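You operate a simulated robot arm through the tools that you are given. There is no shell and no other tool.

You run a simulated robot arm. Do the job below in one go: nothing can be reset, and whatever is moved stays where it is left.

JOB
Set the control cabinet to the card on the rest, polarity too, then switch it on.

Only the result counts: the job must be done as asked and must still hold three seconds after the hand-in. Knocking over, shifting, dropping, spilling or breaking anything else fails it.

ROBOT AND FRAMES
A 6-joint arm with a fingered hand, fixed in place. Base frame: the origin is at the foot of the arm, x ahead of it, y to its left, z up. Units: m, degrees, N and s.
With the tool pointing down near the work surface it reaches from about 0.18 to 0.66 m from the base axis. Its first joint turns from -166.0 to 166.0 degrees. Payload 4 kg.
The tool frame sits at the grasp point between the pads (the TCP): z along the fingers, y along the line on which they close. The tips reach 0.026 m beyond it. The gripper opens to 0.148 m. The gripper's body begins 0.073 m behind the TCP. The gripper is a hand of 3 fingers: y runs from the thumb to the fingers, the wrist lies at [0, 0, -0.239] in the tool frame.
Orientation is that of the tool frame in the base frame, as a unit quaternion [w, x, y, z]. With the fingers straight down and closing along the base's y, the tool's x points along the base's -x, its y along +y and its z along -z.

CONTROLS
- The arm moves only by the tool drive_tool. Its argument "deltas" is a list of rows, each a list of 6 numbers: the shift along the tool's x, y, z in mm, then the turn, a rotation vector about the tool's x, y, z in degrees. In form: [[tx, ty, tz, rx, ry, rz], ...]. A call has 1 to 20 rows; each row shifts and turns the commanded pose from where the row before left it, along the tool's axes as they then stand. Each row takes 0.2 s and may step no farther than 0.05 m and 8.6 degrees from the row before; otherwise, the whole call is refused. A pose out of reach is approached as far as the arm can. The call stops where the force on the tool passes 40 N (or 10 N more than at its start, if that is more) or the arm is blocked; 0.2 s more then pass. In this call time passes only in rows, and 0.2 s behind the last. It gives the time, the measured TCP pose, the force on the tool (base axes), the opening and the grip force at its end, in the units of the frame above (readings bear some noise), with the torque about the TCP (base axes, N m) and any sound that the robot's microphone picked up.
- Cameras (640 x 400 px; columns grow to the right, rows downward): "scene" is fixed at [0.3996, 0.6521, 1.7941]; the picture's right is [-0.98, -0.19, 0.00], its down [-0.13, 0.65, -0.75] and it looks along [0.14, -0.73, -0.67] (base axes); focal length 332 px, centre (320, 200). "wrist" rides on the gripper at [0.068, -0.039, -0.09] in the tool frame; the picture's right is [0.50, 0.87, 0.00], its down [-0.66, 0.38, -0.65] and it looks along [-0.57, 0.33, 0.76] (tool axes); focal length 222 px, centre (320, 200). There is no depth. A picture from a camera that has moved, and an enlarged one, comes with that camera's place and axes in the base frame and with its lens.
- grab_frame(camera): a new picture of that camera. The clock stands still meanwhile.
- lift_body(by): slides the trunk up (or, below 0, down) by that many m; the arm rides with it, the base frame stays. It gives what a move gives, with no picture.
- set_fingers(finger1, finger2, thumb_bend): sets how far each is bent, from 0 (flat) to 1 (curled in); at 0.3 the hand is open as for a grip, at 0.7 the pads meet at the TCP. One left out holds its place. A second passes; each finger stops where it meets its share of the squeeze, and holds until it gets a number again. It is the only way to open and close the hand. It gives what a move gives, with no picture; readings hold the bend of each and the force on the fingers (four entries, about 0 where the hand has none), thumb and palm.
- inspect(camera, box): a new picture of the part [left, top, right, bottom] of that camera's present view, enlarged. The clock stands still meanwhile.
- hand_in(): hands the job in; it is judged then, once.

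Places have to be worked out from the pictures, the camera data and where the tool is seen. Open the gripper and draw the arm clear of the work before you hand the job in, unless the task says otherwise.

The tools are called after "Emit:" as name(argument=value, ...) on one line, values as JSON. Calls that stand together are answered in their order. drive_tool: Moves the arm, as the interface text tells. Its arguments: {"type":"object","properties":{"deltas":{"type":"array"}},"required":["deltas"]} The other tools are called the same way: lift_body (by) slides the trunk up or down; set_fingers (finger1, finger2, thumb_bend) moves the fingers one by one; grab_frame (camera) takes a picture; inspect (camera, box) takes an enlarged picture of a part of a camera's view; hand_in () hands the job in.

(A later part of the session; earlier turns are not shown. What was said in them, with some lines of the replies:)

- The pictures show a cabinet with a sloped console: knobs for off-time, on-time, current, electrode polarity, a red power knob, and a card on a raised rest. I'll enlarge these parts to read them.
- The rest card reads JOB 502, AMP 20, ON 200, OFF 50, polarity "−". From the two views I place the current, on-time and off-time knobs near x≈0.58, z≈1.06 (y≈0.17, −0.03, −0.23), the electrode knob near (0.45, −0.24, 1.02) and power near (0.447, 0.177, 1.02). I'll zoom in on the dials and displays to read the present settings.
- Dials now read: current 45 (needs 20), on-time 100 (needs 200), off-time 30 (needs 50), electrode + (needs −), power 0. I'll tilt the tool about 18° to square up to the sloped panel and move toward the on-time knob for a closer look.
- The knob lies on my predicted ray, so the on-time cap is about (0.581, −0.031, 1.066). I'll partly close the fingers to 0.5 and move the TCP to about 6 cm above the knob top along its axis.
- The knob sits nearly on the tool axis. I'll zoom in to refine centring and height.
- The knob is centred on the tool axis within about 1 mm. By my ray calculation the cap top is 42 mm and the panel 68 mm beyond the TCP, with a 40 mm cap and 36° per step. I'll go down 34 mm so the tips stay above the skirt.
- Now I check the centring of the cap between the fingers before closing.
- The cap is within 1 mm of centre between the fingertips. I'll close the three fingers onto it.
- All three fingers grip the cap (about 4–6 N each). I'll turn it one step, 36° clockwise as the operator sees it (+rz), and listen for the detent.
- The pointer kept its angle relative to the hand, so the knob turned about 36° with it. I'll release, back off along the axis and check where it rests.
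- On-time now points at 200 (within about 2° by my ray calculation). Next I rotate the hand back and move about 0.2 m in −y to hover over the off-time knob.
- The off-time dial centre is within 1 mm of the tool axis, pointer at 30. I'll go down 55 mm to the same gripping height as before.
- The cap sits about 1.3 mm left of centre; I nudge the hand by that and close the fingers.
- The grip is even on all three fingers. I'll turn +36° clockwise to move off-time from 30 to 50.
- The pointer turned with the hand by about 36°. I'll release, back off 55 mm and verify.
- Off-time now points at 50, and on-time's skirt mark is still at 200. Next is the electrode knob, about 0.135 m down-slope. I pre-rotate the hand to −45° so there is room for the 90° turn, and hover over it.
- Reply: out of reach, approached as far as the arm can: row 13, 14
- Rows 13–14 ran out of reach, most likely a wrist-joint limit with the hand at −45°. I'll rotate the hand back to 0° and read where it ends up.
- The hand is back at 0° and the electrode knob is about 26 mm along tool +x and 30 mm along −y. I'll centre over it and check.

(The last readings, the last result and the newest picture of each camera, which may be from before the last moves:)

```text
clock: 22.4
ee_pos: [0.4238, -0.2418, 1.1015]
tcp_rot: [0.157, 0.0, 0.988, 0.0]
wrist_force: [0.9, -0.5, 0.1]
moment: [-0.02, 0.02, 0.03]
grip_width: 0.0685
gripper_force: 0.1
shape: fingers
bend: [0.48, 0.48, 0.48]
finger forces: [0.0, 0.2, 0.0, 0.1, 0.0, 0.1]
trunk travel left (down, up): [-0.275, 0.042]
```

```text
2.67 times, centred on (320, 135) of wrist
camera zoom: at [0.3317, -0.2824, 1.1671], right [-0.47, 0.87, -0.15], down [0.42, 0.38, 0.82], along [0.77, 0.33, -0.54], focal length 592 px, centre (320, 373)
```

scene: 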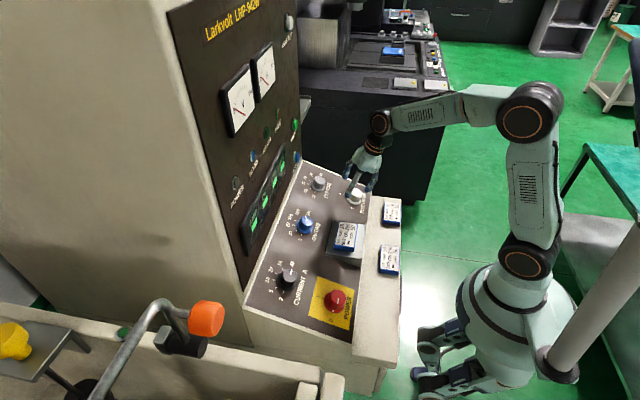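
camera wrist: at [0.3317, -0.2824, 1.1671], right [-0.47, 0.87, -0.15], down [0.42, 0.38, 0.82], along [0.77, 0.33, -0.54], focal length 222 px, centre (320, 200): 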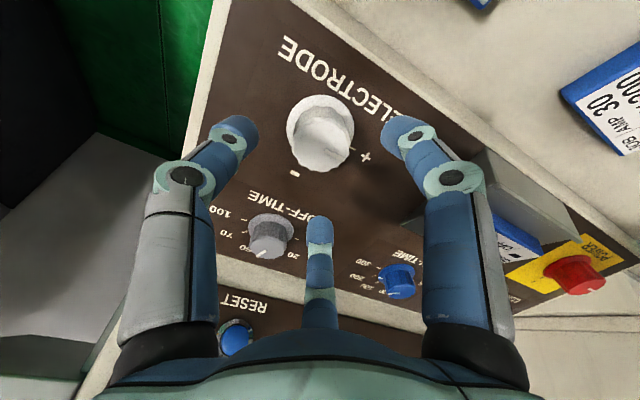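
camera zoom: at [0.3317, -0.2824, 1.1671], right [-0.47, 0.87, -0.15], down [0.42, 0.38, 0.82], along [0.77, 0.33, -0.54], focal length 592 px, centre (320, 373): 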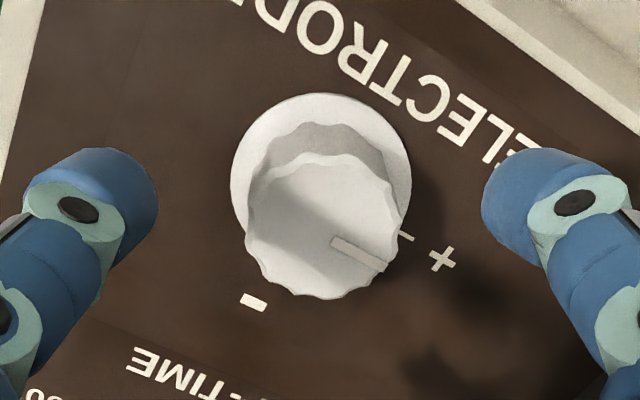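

The cap is centred (column ≈322). I'll descend 48 mm and check clearance before going to grip depth.

Emit:
drive_tool(deltas=[[0, 0, 12, 0, 0, 0], [0, 0, 12, 0, 0, 0], [0, 0, 12, 0, 0, 0], [0, 0, 12, 0, 0, 0]])

Emit:
inspect(camera="wrist", box=[220, 90, 420, 240])

Emit:
inspect(camera="scene", box=[290, 130, 420, 250])

```text
clock: 23.4
ee_pos: [0.4373, -0.2414, 1.0568]
tcp_rot: [0.158, 0.0, 0.987, -0.001]
wrist_force: [-0.3, 0.4, 0.7]
moment: [-0.02, -0.02, -0.02]
grip_width: 0.0684
gripper_force: 0.1
shape: fingers
bend: [0.48, 0.48, 0.48]
finger forces: [0.0, 0.1, 0.1, 0.0, 0.0, 0.1]
trunk travel left (down, up): [-0.275, 0.042]
```

```text
2.67 times, centred on (320, 165) of wrist
camera zoom: at [0.3462, -0.2819, 1.1224], right [-0.47, 0.87, -0.15], down [0.42, 0.38, 0.82], along [0.77, 0.33, -0.54], focal length 592 px, centre (320, 293)
```

zoom: 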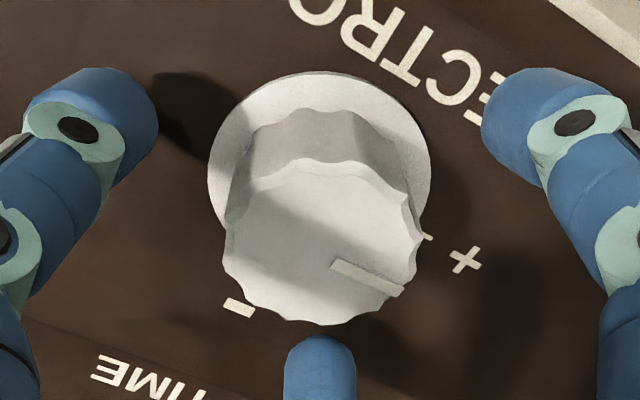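

```text
3.33 times, centred on (355, 190) of scene
camera zoom: at [0.3996, 0.6521, 1.7941], right [-0.98, -0.19, 0.0], down [-0.13, 0.65, -0.75], along [0.14, -0.73, -0.67], focal length 1107 px, centre (203, 233)
```

zoom: 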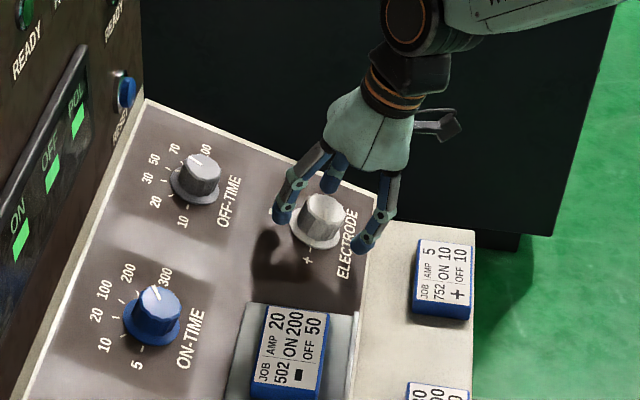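

Tick and label geometry puts the dial centre within 1 mm of the axis with the panel 41 mm beyond the TCP. I'll go 7 mm deeper to the same grip height and close.

Emit:
drive_tool(deltas=[[0.5, -0.5, 7, 0, 0, 0]])

Emit:
set_fingers(finger1=0.65, finger2=0.65, thumb_bend=0.65)

Emit:
inspect(camera="wrist", box=[220, 90, 420, 240])

```text
clock: 23.8
ee_pos: [0.4398, -0.2411, 1.0502]
tcp_rot: [0.157, 0.0, 0.988, -0.001]
wrist_force: [0.4, -1.6, 0.3]
moment: [0.04, 0.02, 0.01]
grip_width: 0.0683
gripper_force: 0.0
shape: fingers
bend: [0.48, 0.48, 0.48]
finger forces: [0.1, 0.0, 0.0, 0.1, 0.0, 0.0]
trunk travel left (down, up): [-0.275, 0.042]
```

```text
clock: 24.8
ee_pos: [0.4404, -0.2407, 1.0491]
tcp_rot: [0.156, 0.0, 0.988, 0.0]
wrist_force: [-0.7, -0.4, -0.2]
moment: [-0.03, -0.02, -0.03]
grip_width: 0.0308
gripper_force: 8.4
shape: fingers
bend: [0.59, 0.58, 0.61]
finger forces: [4.7, 6.0, 0.0, 0.0, 6.6, 0.0]
trunk travel left (down, up): [-0.275, 0.042]
```

```text
2.67 times, centred on (320, 165) of wrist
camera zoom: at [0.3478, -0.2825, 1.1155], right [-0.47, 0.87, -0.15], down [0.42, 0.38, 0.82], along [0.77, 0.33, -0.54], focal length 592 px, centre (320, 293)
```

zoom: 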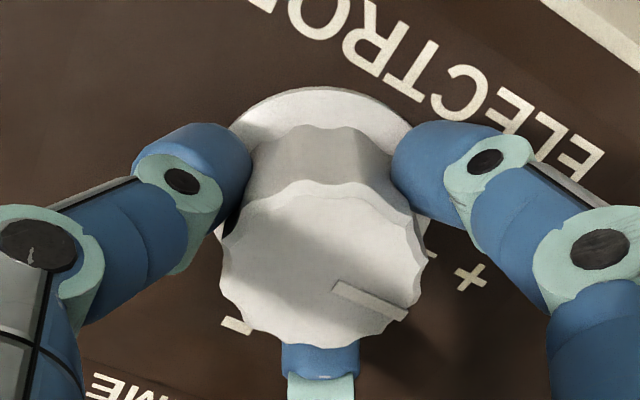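

The grip is even on the electrode knob. I'll turn it +90° clockwise from + to −.

Emit:
drive_tool(deltas=[[0, 0, 0, 0, 0, 7.5], [0, 0, 0, 0, 0, 7.5], [0, 0, 0, 0, 0, 7.5], [0, 0, 0, 0, 0, 7.5], [0, 0, 0, 0, 0, 7.5], [0, 0, 0, 0, 0, 7.5], [0, 0, 0, 0, 0, 7.5], [0, 0, 0, 0, 0, 7.5], [0, 0, 0, 0, 0, 7.5], [0, 0, 0, 0, 0, 7.5], [0, 0, 0, 0, 0, 7.5], [0, 0, 0, 0, 0, 7.5]])

Emit:
inspect(camera="wrist", box=[220, 90, 420, 240])

Emit:
inspect(camera="scene", box=[290, 130, 420, 250])

```text
clock: 27.4
ee_pos: [0.4408, -0.2402, 1.0494]
tcp_rot: [0.111, 0.698, 0.698, 0.111]
wrist_force: [-1.8, 8.5, 3.8]
moment: [0.33, -0.07, 0.06]
grip_width: 0.0311
gripper_force: 9.7
shape: fingers
bend: [0.59, 0.59, 0.61]
finger forces: [7.6, 4.8, 0.0, 0.0, 7.7, 0.1]
trunk travel left (down, up): [-0.275, 0.042]
```

```text
2.67 times, centred on (320, 165) of wrist
camera zoom: at [0.3756, -0.1748, 1.1241], right [0.82, 0.5, 0.27], down [0.16, -0.66, 0.74], along [0.54, -0.57, -0.62], focal length 592 px, centre (320, 293)
```

zoom: 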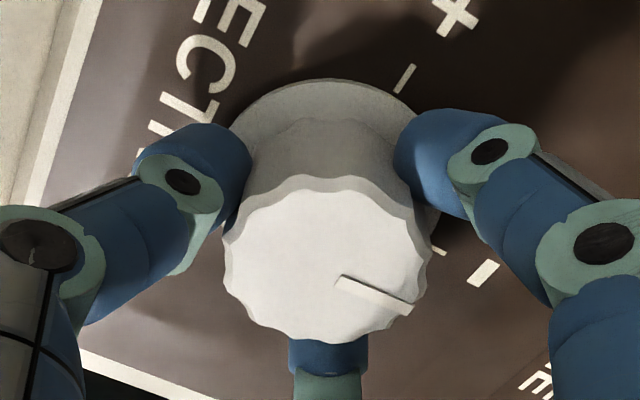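

```text
3.33 times, centred on (355, 190) of scene
camera zoom: at [0.3996, 0.6521, 1.7941], right [-0.98, -0.19, 0.0], down [-0.13, 0.65, -0.75], along [0.14, -0.73, -0.67], focal length 1107 px, centre (203, 233)
```

zoom: 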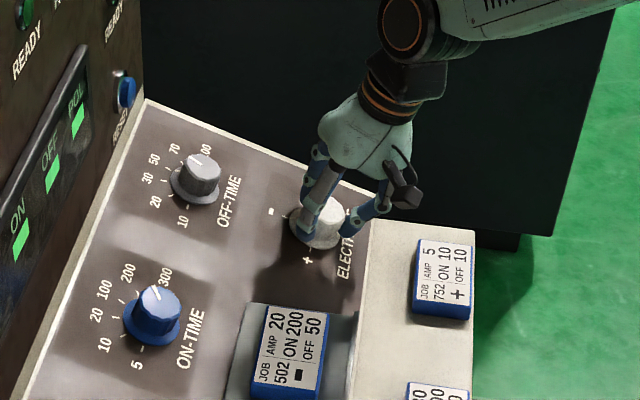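

The pointer turned with the hand toward −. I'll release, back off 55 mm and verify.

Emit:
set_fingers(finger1=0.48, finger2=0.48, thumb_bend=0.48)

Emit:
drive_tool(deltas=[[0, 0, -15, 0, 0, 0], [0, 0, -20, 0, 0, 0], [0, 0, -20, 0, 0, 0]])

Emit:
inspect(camera="wrist", box=[220, 60, 420, 210])

Emit:
grab_frame(camera="wrist")

```text
clock: 28.4
ee_pos: [0.4406, -0.2423, 1.0483]
tcp_rot: [0.11, 0.699, 0.698, 0.11]
wrist_force: [-0.1, 0.1, 0.9]
moment: [0.01, -0.02, -0.01]
grip_width: 0.0681
gripper_force: 0.0
shape: fingers
bend: [0.48, 0.48, 0.48]
finger forces: [0.1, 0.1, 0.0, 0.0, 0.0, 0.0]
trunk travel left (down, up): [-0.275, 0.042]
```

```text
clock: 29.2
ee_pos: [0.4227, -0.241, 1.1019]
tcp_rot: [0.112, 0.698, 0.699, 0.11]
wrist_force: [0.8, -0.3, 0.0]
moment: [-0.01, 0.0, 0.04]
grip_width: 0.0682
gripper_force: 0.0
shape: fingers
bend: [0.48, 0.48, 0.48]
finger forces: [0.1, 0.0, 0.0, 0.0, 0.0, 0.1]
trunk travel left (down, up): [-0.275, 0.042]
```

```text
2.67 times, centred on (320, 135) of wrist
camera zoom: at [0.3576, -0.1761, 1.1761], right [0.82, 0.5, 0.27], down [0.16, -0.66, 0.74], along [0.55, -0.57, -0.62], focal length 592 px, centre (320, 373)
```

zoom: 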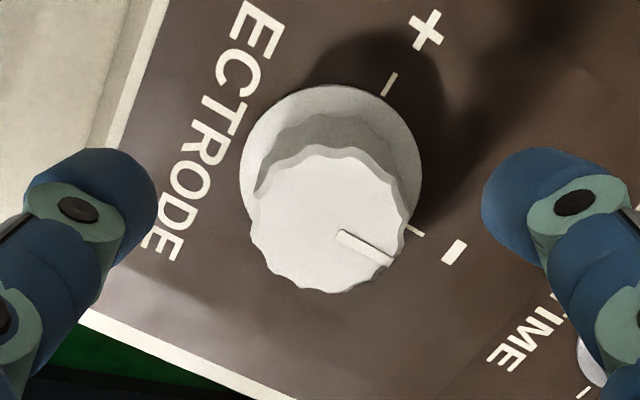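

```text
taken
camera wrist: at [0.3576, -0.1761, 1.1761], right [0.82, 0.5, 0.27], down [0.16, -0.66, 0.74], along [0.55, -0.57, -0.62], focal length 222 px, centre (320, 200)
```

wrist: 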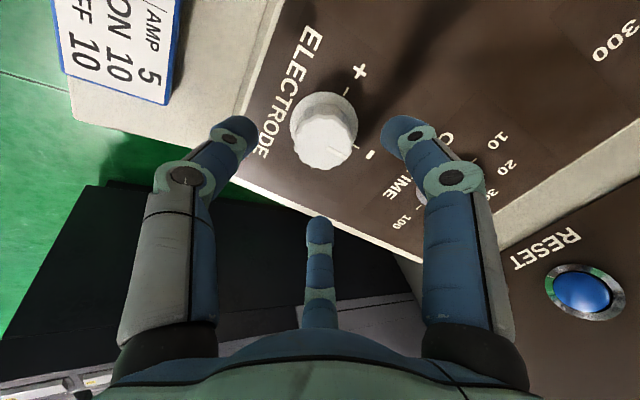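

Electrode now points at − (within 1°). Next is the current knob, needing two steps counter-clockwise. I raise the hand, rotate it to +36° and traverse to about y=0.17 on the upper row.

Emit:
drive_tool(deltas=[[0, 0, -6, 0, 0, -7.714], [0, 0, -6, 0, 0, -7.714], [0, 0, -6, 0, 0, -7.714], [0, 0, -6, 0, 0, -7.714], [0, 0, -6, 0, 0, -7.714], [0, 0, -6, 0, 0, -7.714], [0, 0, -6, 0, 0, -7.714], [12.9, 41.3, 0, 0, 0, 0], [12.9, 41.3, 0, 0, 0, 0], [12.9, 41.3, 0, 0, 0, 0], [12.9, 41.3, 0, 0, 0, 0], [12.9, 41.3, 0, 0, 0, 0], [12.9, 41.3, 0, 0, 0, 0], [12.9, 41.3, 0, 0, 0, 0], [12.9, 41.3, 0, 0, 0, 0], [12.9, 41.3, 0, 0, 0, 0], [12.9, 41.3, 0, 0, 0, 0]])

Emit:
grab_frame(camera="wrist")

Emit:
inspect(camera="wrist", box=[220, 60, 420, 210])

Emit:
grab_frame(camera="scene")

```text
clock: 32.8
ee_pos: [0.5437, 0.1715, 1.1841]
tcp_rot: [0.149, 0.306, 0.939, 0.047]
wrist_force: [-0.1, 1.3, 0.5]
moment: [0.01, -0.06, -0.02]
grip_width: 0.0683
gripper_force: 0.0
shape: fingers
bend: [0.48, 0.48, 0.48]
finger forces: [0.0, 0.0, 0.0, 0.1, 0.0, 0.0]
trunk travel left (down, up): [-0.275, 0.042]
```

```text
taken
camera wrist: at [0.4427, 0.1782, 1.2472], right [0.1, 0.99, 0.03], down [0.51, -0.08, 0.85], along [0.85, -0.07, -0.52], focal length 222 px, centre (320, 200)
```

wrist: 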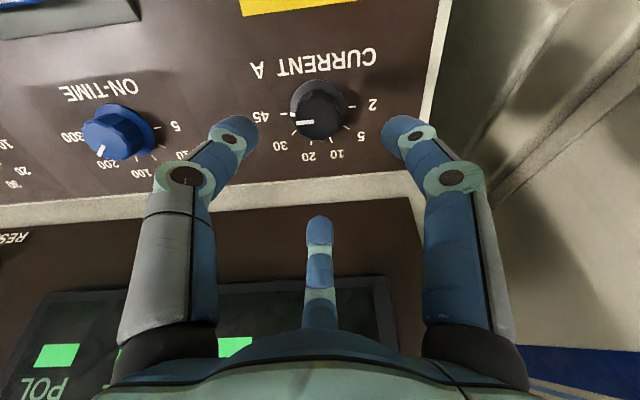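

```text
2.67 times, centred on (320, 135) of wrist
camera zoom: at [0.4427, 0.1782, 1.2472], right [0.1, 0.99, 0.03], down [0.51, -0.08, 0.85], along [0.85, -0.07, -0.52], focal length 592 px, centre (320, 373)
```

zoom: 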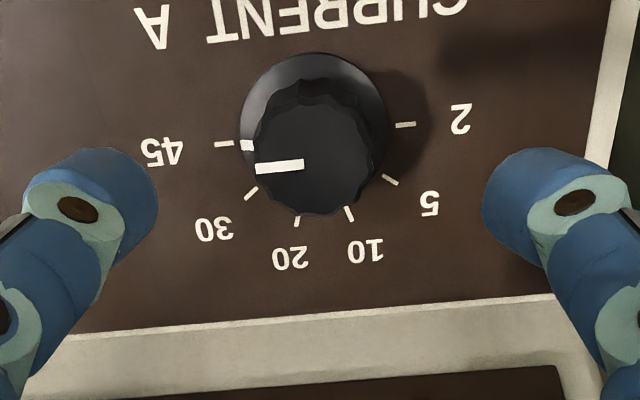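

```text
taken
```

scene: 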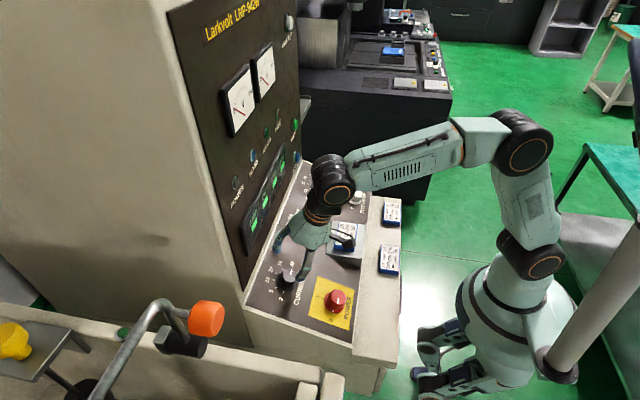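

The current pointer is at 45 and the dial centre is about 3 mm off in −y(tool). I'll correct and descend to just above the knob.

Emit:
drive_tool(deltas=[[0.9, -3.0, 14, 0, 0, 0], [0, 0, 14, 0, 0, 0], [0, 0, 14, 0, 0, 0], [0, 0, 14, 0, 0, 0], [0, 0, 14, 0, 0, 0]])

Emit:
inspect(camera="wrist", box=[220, 70, 420, 220])

```text
clock: 34.0
ee_pos: [0.5614, 0.1663, 1.115]
tcp_rot: [0.149, 0.305, 0.939, 0.048]
wrist_force: [-0.4, 0.2, 0.8]
moment: [-0.02, -0.01, 0.0]
grip_width: 0.0684
gripper_force: 0.1
shape: fingers
bend: [0.48, 0.48, 0.48]
finger forces: [0.1, 0.0, 0.1, 0.1, 0.0, 0.1]
trunk travel left (down, up): [-0.275, 0.042]
```

```text
2.67 times, centred on (320, 145) of wrist
camera zoom: at [0.4595, 0.1723, 1.1789], right [0.1, 0.99, 0.03], down [0.51, -0.08, 0.85], along [0.85, -0.07, -0.52], focal length 592 px, centre (320, 347)
```

zoom: 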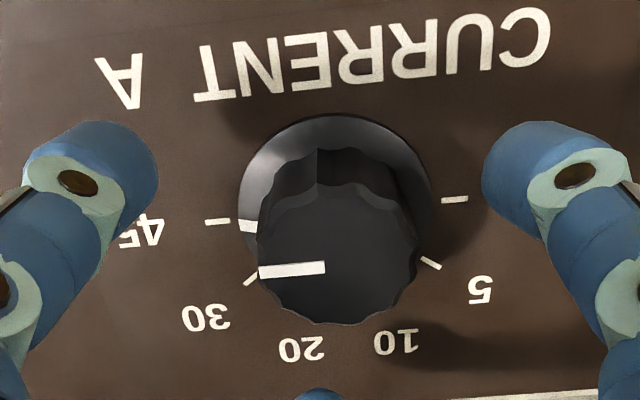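

The arm had still been settling; now the knob is about 4.8 mm along tool +y from the axis. I correct that and re-check before descending.

Emit:
drive_tool(deltas=[[0.3, 4.6, 0, 0, 0, 0], [0, 0, 0, 0, 0, 0], [0, 0, 0, 0, 0, 0]])

Emit:
inspect(camera="wrist", box=[220, 70, 420, 220])

```text
clock: 34.8
ee_pos: [0.5642, 0.1712, 1.1167]
tcp_rot: [0.149, 0.305, 0.939, 0.048]
wrist_force: [0.5, 1.2, 0.3]
moment: [0.0, -0.03, 0.01]
grip_width: 0.0683
gripper_force: 0.1
shape: fingers
bend: [0.48, 0.48, 0.48]
finger forces: [0.0, 0.1, 0.0, 0.1, 0.0, 0.0]
trunk travel left (down, up): [-0.275, 0.042]
```

```text
2.67 times, centred on (320, 145) of wrist
camera zoom: at [0.4626, 0.1764, 1.18], right [0.1, 0.99, 0.03], down [0.51, -0.08, 0.85], along [0.85, -0.07, -0.52], focal length 592 px, centre (320, 347)
```

zoom: 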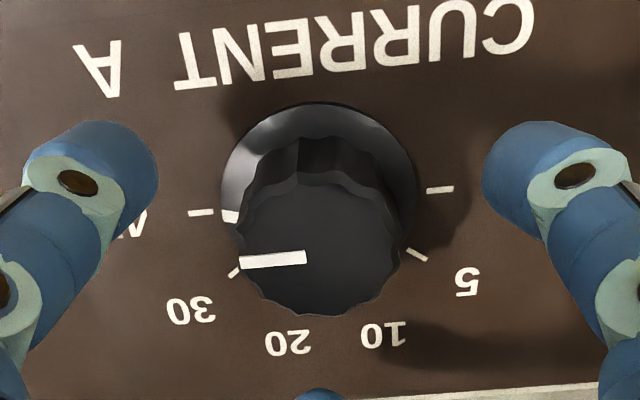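

Now centred within 1 mm. Descending 28 mm to grip depth and closing.

Emit:
drive_tool(deltas=[[0.4, -0.3, 9.5, 0, 0, 0], [0.3, 0, 9.5, 0, 0, 0], [0, 0, 9, 0, 0, 0], [0, 0, 0, 0, 0, 0]])

Emit:
set_fingers(finger1=0.65, finger2=0.65, thumb_bend=0.65)

Emit:
inspect(camera="wrist", box=[220, 90, 420, 240])

```text
clock: 35.8
ee_pos: [0.5723, 0.1706, 1.0911]
tcp_rot: [0.15, 0.307, 0.939, 0.049]
wrist_force: [-1.4, 1.3, 3.5]
moment: [0.0, -0.22, -0.01]
grip_width: 0.0684
gripper_force: 1.8
shape: fingers
bend: [0.48, 0.48, 0.48]
finger forces: [0.0, 4.0, 0.0, 0.0, 0.1, 0.0]
trunk travel left (down, up): [-0.275, 0.042]
```

```text
clock: 36.8
ee_pos: [0.5727, 0.17, 1.0911]
tcp_rot: [0.15, 0.306, 0.939, 0.049]
wrist_force: [-2.1, -2.5, 0.9]
moment: [-0.09, -0.02, 0.04]
grip_width: 0.0306
gripper_force: 7.4
shape: fingers
bend: [0.6, 0.6, 0.61]
finger forces: [4.1, 4.0, 0.1, 0.2, 7.0, 0.1]
trunk travel left (down, up): [-0.275, 0.042]
```

```text
2.67 times, centred on (320, 165) of wrist
camera zoom: at [0.4711, 0.1766, 1.1536], right [0.1, 0.99, 0.03], down [0.51, -0.08, 0.85], along [0.85, -0.07, -0.52], focal length 592 px, centre (320, 293)
```

zoom: 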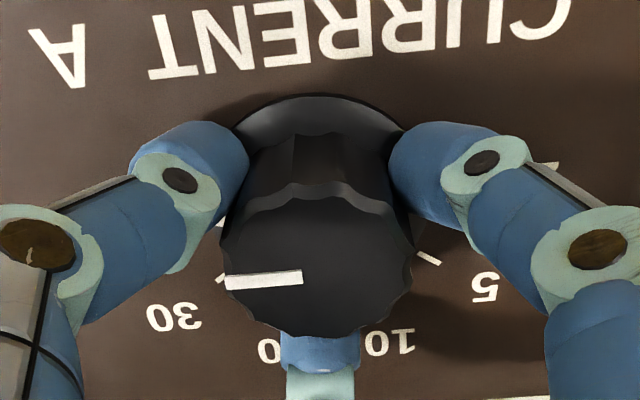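

All three fingers hold the current knob evenly. I'll turn −72° (counter-clockwise, two steps: 45 → 30 → 20).

Emit:
drive_tool(deltas=[[0, 0, 0, 0, 0, -7.2], [0, 0, 0, 0, 0, -7.2], [0, 0, 0, 0, 0, -7.2], [0, 0, 0, 0, 0, -7.2], [0, 0, 0, 0, 0, -7.2], [0, 0, 0, 0, 0, -7.2], [0, 0, 0, 0, 0, -7.2], [0, 0, 0, 0, 0, -7.2], [0, 0, 0, 0, 0, -7.2], [0, 0, 0, 0, 0, -7.2]])

Emit:
inspect(camera="wrist", box=[220, 90, 420, 240])

Emit:
inspect(camera="scene", box=[240, 180, 410, 350])

```text
clock: 39.0
ee_pos: [0.5723, 0.1699, 1.0902]
tcp_rot: [0.149, -0.306, 0.939, -0.05]
wrist_force: [0.9, -1.3, 0.8]
moment: [-0.02, -0.07, -0.04]
grip_width: 0.0305
gripper_force: 7.8
shape: fingers
bend: [0.6, 0.6, 0.61]
finger forces: [4.4, 4.3, 0.0, 0.1, 7.1, 0.0]
trunk travel left (down, up): [-0.275, 0.042]
```

```text
2.67 times, centred on (320, 165) of wrist
camera zoom: at [0.5142, 0.0968, 1.1681], right [-0.87, 0.41, -0.28], down [0.09, 0.69, 0.72], along [0.49, 0.6, -0.64], focal length 592 px, centre (320, 293)
```

zoom: 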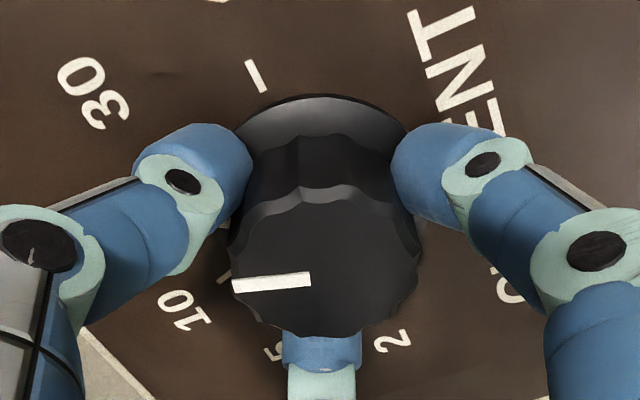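

```text
2.35 times, centred on (325, 265) of scene
camera zoom: at [0.3996, 0.6521, 1.7941], right [-0.98, -0.19, 0.0], down [-0.13, 0.65, -0.75], along [0.14, -0.73, -0.67], focal length 782 px, centre (308, 47)
```

zoom: 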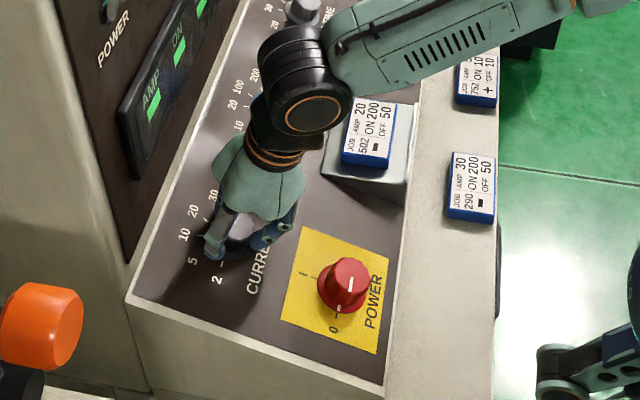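

The knob followed the hand. Releasing, backing off 55 mm and checking the pointer.

Emit:
set_fingers(finger1=0.5, finger2=0.5, thumb_bend=0.5)

Emit:
drive_tool(deltas=[[0, 0, -15, 0, 0, 0], [0, 0, -20, 0, 0, 0], [0, 0, -20, 0, 0, 0], [0, 0, 0, 0, 0, 0]])

Emit:
inspect(camera="wrist", box=[220, 60, 420, 210])

Emit:
grab_frame(camera="wrist")

```text
clock: 40.0
ee_pos: [0.5716, 0.171, 1.0898]
tcp_rot: [0.149, -0.304, 0.94, -0.049]
wrist_force: [-0.1, 0.4, -0.4]
moment: [0.02, 0.04, 0.04]
grip_width: 0.0613
gripper_force: 0.1
shape: fingers
bend: [0.5, 0.5, 0.5]
finger forces: [0.0, 0.0, 0.1, 0.1, 0.0, 0.0]
trunk travel left (down, up): [-0.275, 0.042]
```

```text
clock: 41.0
ee_pos: [0.5561, 0.171, 1.1439]
tcp_rot: [0.149, -0.305, 0.939, -0.049]
wrist_force: [-0.2, -0.5, 0.1]
moment: [0.05, 0.04, -0.02]
grip_width: 0.0618
gripper_force: 0.0
shape: fingers
bend: [0.5, 0.5, 0.5]
finger forces: [0.1, 0.1, 0.1, 0.0, 0.0, 0.0]
trunk travel left (down, up): [-0.275, 0.042]
```

```text
2.67 times, centred on (320, 135) of wrist
camera zoom: at [0.4978, 0.098, 1.221], right [-0.87, 0.41, -0.28], down [0.09, 0.69, 0.72], along [0.49, 0.6, -0.64], focal length 592 px, centre (320, 373)
```

zoom: 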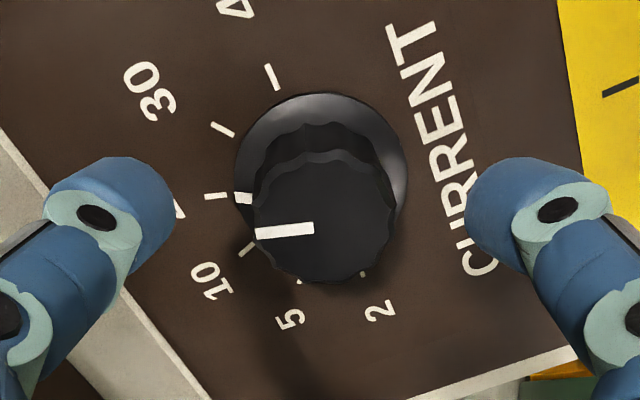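

```text
taken
camera wrist: at [0.4978, 0.098, 1.221], right [-0.87, 0.41, -0.28], down [0.09, 0.69, 0.72], along [0.49, 0.6, -0.64], focal length 222 px, centre (320, 200)
```

wrist: 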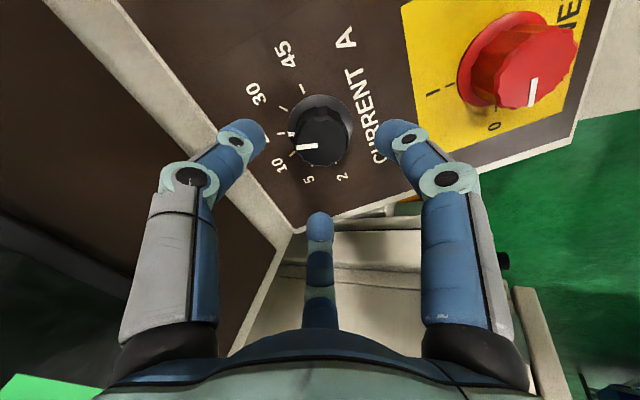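

Current's skirt mark now points at the 20 tick (third down from 45). All four settings are done; next I move to the power knob, pre-rotating to −45° for its 90° turn.

Emit:
drive_tool(deltas=[[0, 0, -10, 0, 0, -4.5], [0, 0, -10, 0, 0, -4.5], [23.4, 25.5, 0, 0, 0, 0], [23.4, 25.5, 0, 0, 0, 0], [23.4, 25.5, 0, 0, 0, 0], [23.4, 25.5, 0, 0, 0, 0], [0, 0, 0, 0, 0, 0], [0, 0, 0, 0, 0, 0]])

Emit:
grab_frame(camera="wrist")

Emit:
inspect(camera="wrist", box=[220, 60, 420, 210])

Emit:
grab_frame(camera="scene")

```text
clock: 42.8
ee_pos: [0.4172, 0.1759, 1.1192]
tcp_rot: [0.145, -0.378, 0.912, -0.06]
wrist_force: [-0.1, -0.3, -0.3]
moment: [-0.04, -0.02, 0.01]
grip_width: 0.062
gripper_force: 0.1
shape: fingers
bend: [0.5, 0.5, 0.5]
finger forces: [0.1, 0.1, 0.0, 0.1, 0.0, 0.1]
trunk travel left (down, up): [-0.275, 0.042]
```

```text
taken
camera wrist: at [0.3704, 0.0984, 1.1995], right [-0.92, 0.26, -0.3], down [-0.02, 0.73, 0.68], along [0.4, 0.63, -0.67], focal length 222 px, centre (320, 200)
```

wrist: 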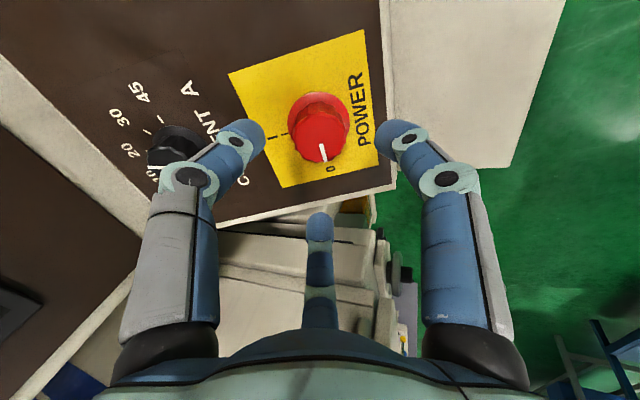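

```text
2.67 times, centred on (320, 135) of wrist
camera zoom: at [0.3704, 0.0984, 1.1995], right [-0.92, 0.26, -0.3], down [-0.02, 0.73, 0.68], along [0.4, 0.63, -0.67], focal length 592 px, centre (320, 373)
```

zoom: 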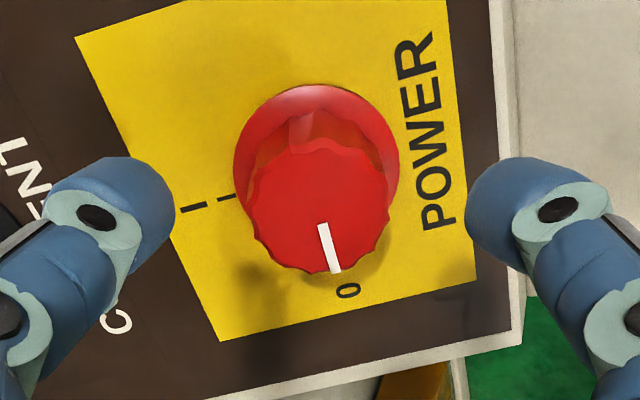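

```text
taken
```

scene: 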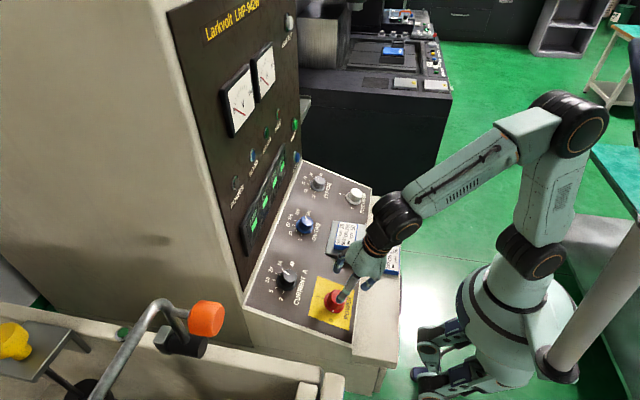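

The power knob is nearly centred (offset about −2.5, +1 mm in tool x, y), panel about 109 mm beyond the TCP. I'll correct and descend 47 mm to just above it.

Emit:
drive_tool(deltas=[[-2.5, 1, 12, 0, 0, 0], [0, 0, 12, 0, 0, 0], [0, 0, 12, 0, 0, 0], [0, 0, 11, 0, 0, 0], [0, 0, 0, 0, 0, 0], [0, 0, 0, 0, 0, 0]])

Emit:
inspect(camera="wrist", box=[220, 70, 420, 220])

Emit:
inspect(camera="scene", box=[250, 210, 410, 350])

```text
clock: 44.2
ee_pos: [0.4332, 0.1789, 1.0752]
tcp_rot: [0.145, -0.377, 0.913, -0.059]
wrist_force: [0.0, 0.5, -0.2]
moment: [0.01, -0.02, 0.03]
grip_width: 0.0618
gripper_force: 0.0
shape: fingers
bend: [0.5, 0.5, 0.5]
finger forces: [0.0, 0.1, 0.0, 0.0, 0.0, 0.0]
trunk travel left (down, up): [-0.275, 0.042]
```

```text
2.67 times, centred on (320, 145) of wrist
camera zoom: at [0.386, 0.1015, 1.1552], right [-0.92, 0.26, -0.3], down [-0.02, 0.73, 0.68], along [0.4, 0.63, -0.67], focal length 592 px, centre (320, 347)
```

zoom: 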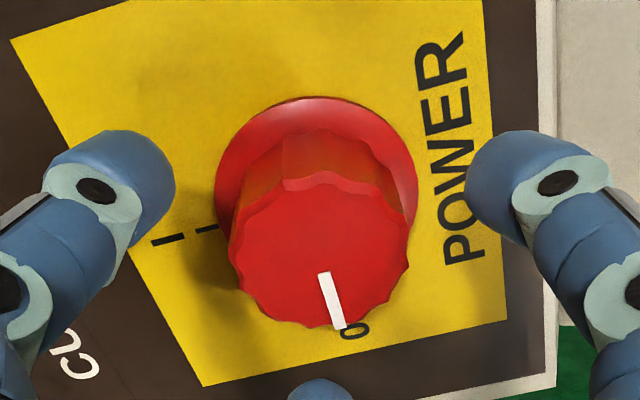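

```text
2.86 times, centred on (330, 280) of scene
camera zoom: at [0.3996, 0.6521, 1.7941], right [-0.98, -0.19, 0.0], down [-0.13, 0.65, -0.75], along [0.14, -0.73, -0.67], focal length 949 px, centre (291, -29)
```

zoom: 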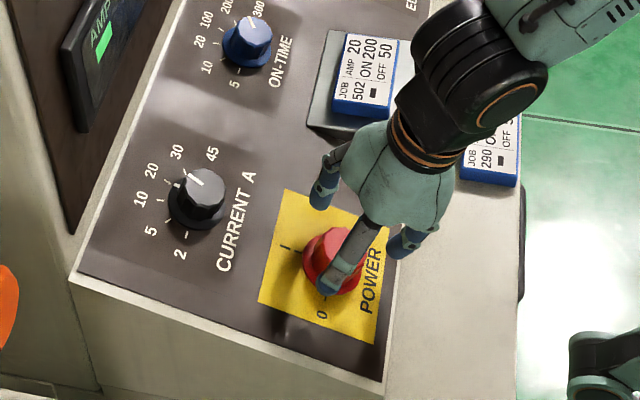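

Centred on the power knob. I'll open slightly to 0.47, descend 27 mm and close.

Emit:
set_fingers(finger1=0.47, finger2=0.47, thumb_bend=0.47)

Emit:
drive_tool(deltas=[[0, 0, 9, 0, 0, 0], [0, 0, 9, 0, 0, 0], [0, 0, 9, 0, 0, 0], [0, 0, 0, 0, 0, 0]])

Emit:
set_fingers(finger1=0.65, finger2=0.65, thumb_bend=0.65)

Emit:
inspect(camera="wrist", box=[220, 90, 420, 240])

```text
clock: 45.2
ee_pos: [0.4335, 0.1791, 1.0744]
tcp_rot: [0.145, -0.377, 0.913, -0.06]
wrist_force: [0.0, 0.5, -0.3]
moment: [0.0, 0.0, 0.04]
grip_width: 0.0714
gripper_force: 0.1
shape: fingers
bend: [0.47, 0.47, 0.47]
finger forces: [0.0, 0.0, 0.0, 0.0, 0.0, 0.1]
trunk travel left (down, up): [-0.275, 0.042]
```

```text
clock: 46.2
ee_pos: [0.4393, 0.1775, 1.0501]
tcp_rot: [0.145, -0.377, 0.913, -0.061]
wrist_force: [0.0, -0.4, 0.7]
moment: [0.01, -0.01, -0.01]
grip_width: 0.0715
gripper_force: 0.0
shape: fingers
bend: [0.47, 0.47, 0.47]
finger forces: [0.0, 0.0, 0.1, 0.0, 0.0, 0.1]
trunk travel left (down, up): [-0.275, 0.042]
```

```text
clock: 47.2
ee_pos: [0.4403, 0.1781, 1.0498]
tcp_rot: [0.145, -0.378, 0.913, -0.06]
wrist_force: [2.7, -0.7, 1.0]
moment: [-0.01, -0.09, -0.04]
grip_width: 0.0312
gripper_force: 9.3
shape: fingers
bend: [0.6, 0.58, 0.61]
finger forces: [4.3, 5.8, 0.1, 0.1, 7.6, 0.0]
trunk travel left (down, up): [-0.275, 0.042]
```

```text
2.67 times, centred on (320, 165) of wrist
camera zoom: at [0.3935, 0.1011, 1.13], right [-0.92, 0.26, -0.3], down [-0.02, 0.73, 0.68], along [0.4, 0.63, -0.67], focal length 592 px, centre (320, 293)
```

zoom: 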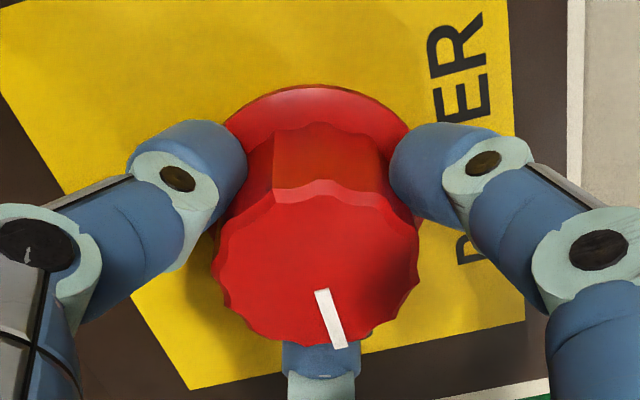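

Even grip on the power knob. All four settings are verified, so I'll turn it +90° clockwise from 0 to I.

Emit:
drive_tool(deltas=[[0, 0, 0, 0, 0, 7.5], [0, 0, 0, 0, 0, 7.5], [0, 0, 0, 0, 0, 7.5], [0, 0, 0, 0, 0, 7.5], [0, 0, 0, 0, 0, 7.5], [0, 0, 0, 0, 0, 7.5], [0, 0, 0, 0, 0, 7.5], [0, 0, 0, 0, 0, 7.5], [0, 0, 0, 0, 0, 7.5], [0, 0, 0, 0, 0, 7.5], [0, 0, 0, 0, 0, 7.5], [0, 0, 0, 0, 0, 7.5]])

Emit:
inspect(camera="wrist", box=[220, 90, 420, 240])

Emit:
grab_frame(camera="scene")

```text
clock: 49.8
ee_pos: [0.4402, 0.1791, 1.0492]
tcp_rot: [0.146, 0.38, 0.912, 0.06]
wrist_force: [-3.8, 4.1, 2.8]
moment: [0.25, 0.02, 0.05]
grip_width: 0.0319
gripper_force: 10.2
shape: fingers
bend: [0.59, 0.59, 0.61]
finger forces: [6.9, 5.7, 0.0, 0.1, 6.6, 0.0]
trunk travel left (down, up): [-0.275, 0.042]
```

```text
2.67 times, centred on (320, 165) of wrist
camera zoom: at [0.3417, 0.1978, 1.1127], right [0.25, 0.97, 0.08], down [0.49, -0.2, 0.85], along [0.83, -0.17, -0.52], focal length 592 px, centre (320, 293)
```

zoom: 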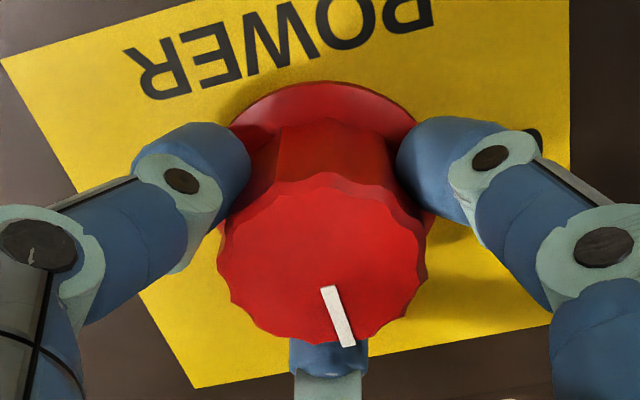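

```text
taken
```

scene: 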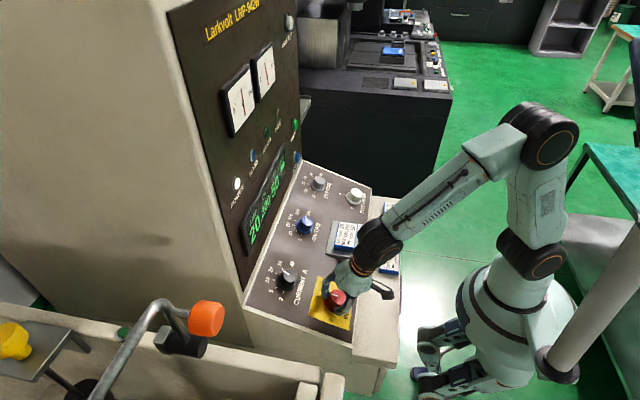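

The power lamp is lit, the meters have moved and the display shows figures. I'll enlarge the display and lamps to confirm the values before letting go.

Emit:
inspect(camera="scene", box=[225, 110, 315, 260])

Emit:
inspect(camera="scene", box=[240, 140, 300, 250])

```text
2.67 times, centred on (270, 185) of scene
camera zoom: at [0.3996, 0.6521, 1.7941], right [-0.98, -0.19, 0.0], down [-0.13, 0.65, -0.75], along [0.14, -0.73, -0.67], focal length 886 px, centre (453, 240)
```

zoom: 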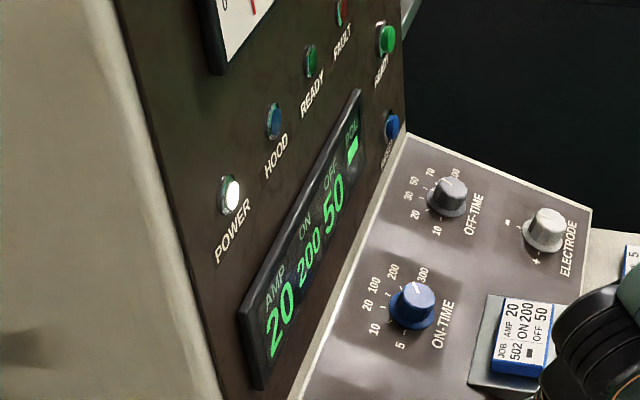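

```text
3.64 times, centred on (270, 195) of scene
camera zoom: at [0.3996, 0.6521, 1.7941], right [-0.98, -0.19, 0.0], down [-0.13, 0.65, -0.75], along [0.14, -0.73, -0.67], focal length 1208 px, centre (502, 218)
```

zoom: 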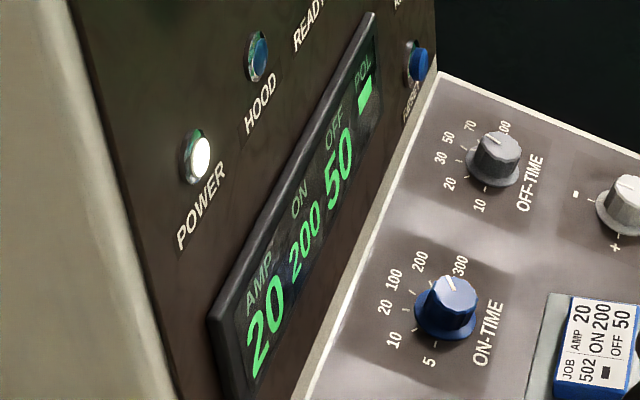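

The display reads AMP 20, ON 200, OFF 50, POL −, with the POWER lamp lit and FAULT dark, matching the card. I'll release the power knob and draw the arm up and clear.

Emit:
set_fingers(finger1=0.47, finger2=0.47, thumb_bend=0.47)

Emit:
drive_tool(deltas=[[0, 0, -10, 0, 0, 0], [0, 0, -15, 0, 0, 0], [0, 0, -20, 0, 0, 0], [0, 0, -20, 0, 0, 0], [0, 0, -20, 0, 0, 0], [0, 0, -20, 0, 0, 0], [0, 0, -20, 0, 0, 0], [0, 0, -20, 0, 0, 0], [0, 0, -20, 0, 0, 0], [0, 0, -20, 0, 0, 0], [0, 0, 0, 0, 0, 0], [0, 0, 0, 0, 0, 0]])

Emit:
grab_frame(camera="wrist")

Emit:
grab_frame(camera="scene")

Emit:
inspect(camera="scene", box=[225, 110, 410, 350])

```text
clock: 50.8
ee_pos: [0.4415, 0.1786, 1.0481]
tcp_rot: [0.145, 0.379, 0.912, 0.06]
wrist_force: [0.0, 0.9, -0.1]
moment: [-0.04, 0.03, 0.03]
grip_width: 0.0715
gripper_force: 0.0
shape: fingers
bend: [0.47, 0.47, 0.47]
finger forces: [0.0, 0.0, 0.0, 0.0, 0.0, 0.0]
trunk travel left (down, up): [-0.275, 0.042]
```

```text
clock: 53.4
ee_pos: [0.3845, 0.1798, 1.2243]
tcp_rot: [0.144, 0.379, 0.912, 0.06]
wrist_force: [-0.5, -0.1, 0.5]
moment: [-0.03, 0.0, -0.01]
grip_width: 0.0715
gripper_force: 0.1
shape: fingers
bend: [0.47, 0.47, 0.47]
finger forces: [0.0, 0.0, 0.0, 0.0, 0.0, 0.1]
trunk travel left (down, up): [-0.275, 0.042]
```

```text
taken
camera wrist: at [0.2846, 0.1977, 1.2882], right [0.25, 0.97, 0.08], down [0.49, -0.2, 0.85], along [0.83, -0.17, -0.52], focal length 222 px, centre (320, 200)
```

wrist: 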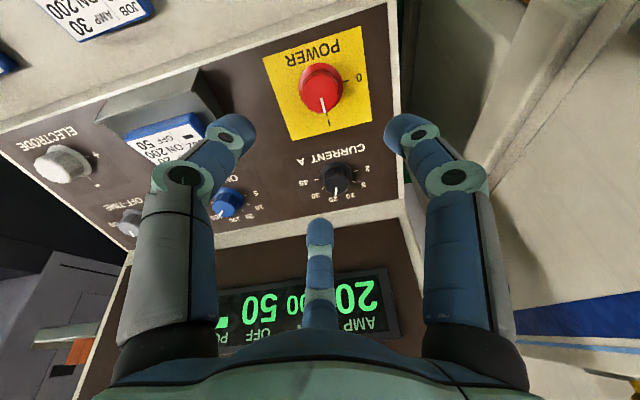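

```text
taken
```

scene: 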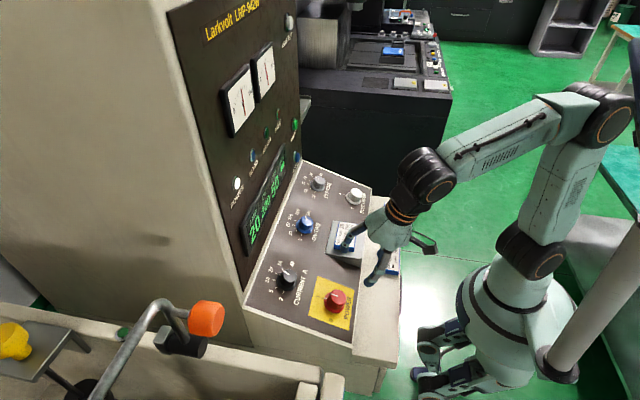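

```text
1.67 times, centred on (318, 230) of scene
camera zoom: at [0.3996, 0.6521, 1.7941], right [-0.98, -0.19, 0.0], down [-0.13, 0.65, -0.75], along [0.14, -0.73, -0.67], focal length 554 px, centre (324, 150)
```

zoom: 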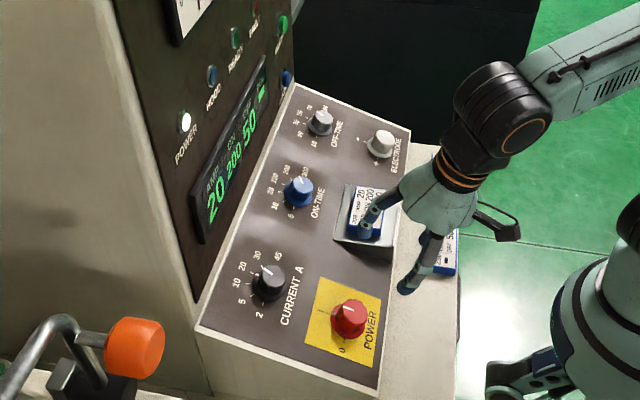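

Power stays on at I and the display holds 20 / 200 / 50 / −. I'll raise the arm further and open the hand to its original spread.

Emit:
drive_tool(deltas=[[0, 0, -25, 0, 0, 0], [0, 0, -25, 0, 0, 0], [0, 0, -25, 0, 0, 0], [0, 0, -25, 0, 0, 0], [0, 0, 0, 0, 0, 0]])

Emit:
set_fingers(finger1=0.3, finger2=0.3, thumb_bend=0.3)

Emit:
grab_frame(camera="wrist")

Emit:
inspect(camera="scene", box=[225, 60, 410, 350])

Emit:
inspect(camera="scene", box=[230, 140, 300, 250])

```text
clock: 54.6
ee_pos: [0.3532, 0.1796, 1.3195]
tcp_rot: [0.144, 0.378, 0.912, 0.06]
wrist_force: [0.7, 0.5, 0.0]
moment: [0.02, -0.04, 0.01]
grip_width: 0.0713
gripper_force: 0.0
shape: fingers
bend: [0.47, 0.47, 0.47]
finger forces: [0.0, 0.0, 0.1, 0.1, 0.0, 0.0]
trunk travel left (down, up): [-0.275, 0.042]
```

```text
clock: 55.6
ee_pos: [0.3533, 0.179, 1.3185]
tcp_rot: [0.145, 0.378, 0.912, 0.06]
wrist_force: [-0.1, -0.4, -0.4]
moment: [-0.03, -0.01, 0.04]
grip_width: 0.1265
gripper_force: 0.0
shape: fingers
bend: [0.3, 0.3, 0.3]
finger forces: [0.0, 0.0, 0.0, 0.0, 0.1, 0.0]
trunk travel left (down, up): [-0.275, 0.042]
```

```text
taken
camera wrist: at [0.2545, 0.1981, 1.3827], right [0.25, 0.97, 0.08], down [0.49, -0.2, 0.85], along [0.83, -0.17, -0.52], focal length 222 px, centre (320, 200)
```

wrist: 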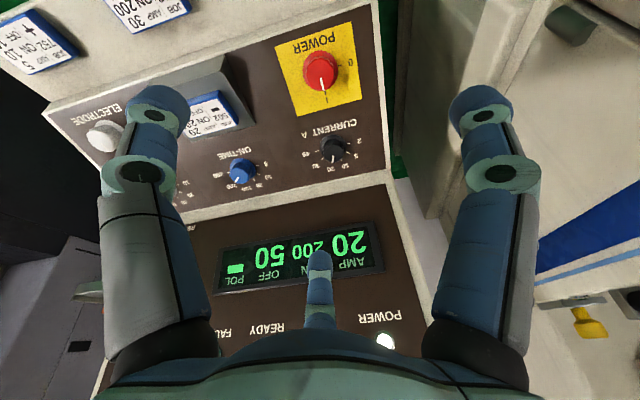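

```text
1.38 times, centred on (318, 205) of scene
camera zoom: at [0.3996, 0.6521, 1.7941], right [-0.98, -0.19, 0.0], down [-0.13, 0.65, -0.75], along [0.14, -0.73, -0.67], focal length 458 px, centre (323, 193)
```

zoom: 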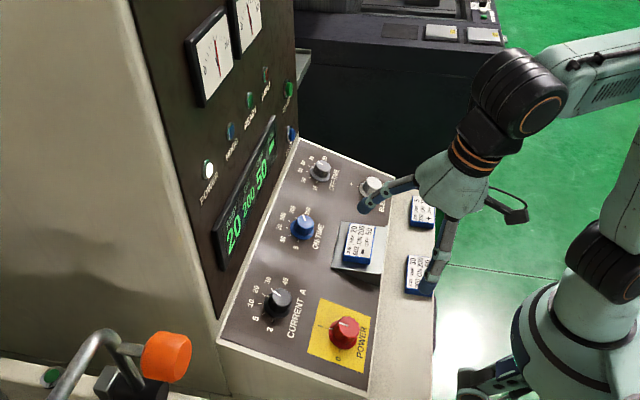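

```text
3.64 times, centred on (265, 195) of scene
camera zoom: at [0.3996, 0.6521, 1.7941], right [-0.98, -0.19, 0.0], down [-0.13, 0.65, -0.75], along [0.14, -0.73, -0.67], focal length 1208 px, centre (520, 218)
```

zoom: 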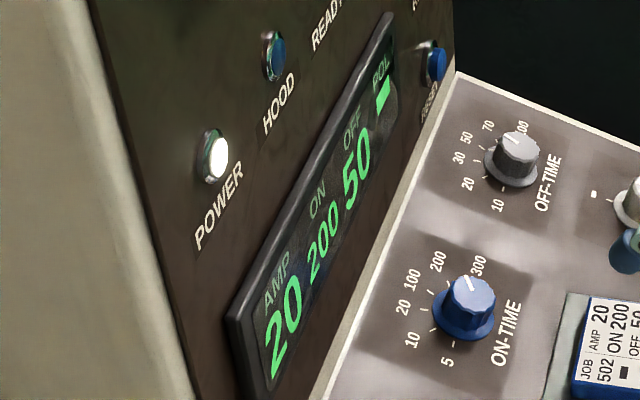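

The display still shows 20 / 200 / 50 / − with POWER lit. The cards and the rest are where they were, the hand is open and the arm is clear, so I hand the job in.

Emit:
hand_in()

```text
The job is handed in.
```

The control cabinet is set to the card on the rest (job 502) and switched on. I've handed the job in.

| Setting | Card | Was | Now |
|---|---|---|---|
| Current (AMP) | 20 | 45 | 20 |
| On-time | 200 | 100 | 200 |
| Off-time | 50 | 30 | 50 |
| Electrode polarity | − | + | − |
| Power | – | 0 | I |

After power-on, the cabinet's display showed 20, 200, 50 and −, and the POWER lamp was lit. It still read the same after I let go and backed the arm away.

I turned only those five knobs. The READY and HOOD lamps were dark, and I left the other buttons alone because the job asked only to switch the cabinet on. In the last pictures the rest and its card looked unmoved. The arm is clear of the work with the hand open.
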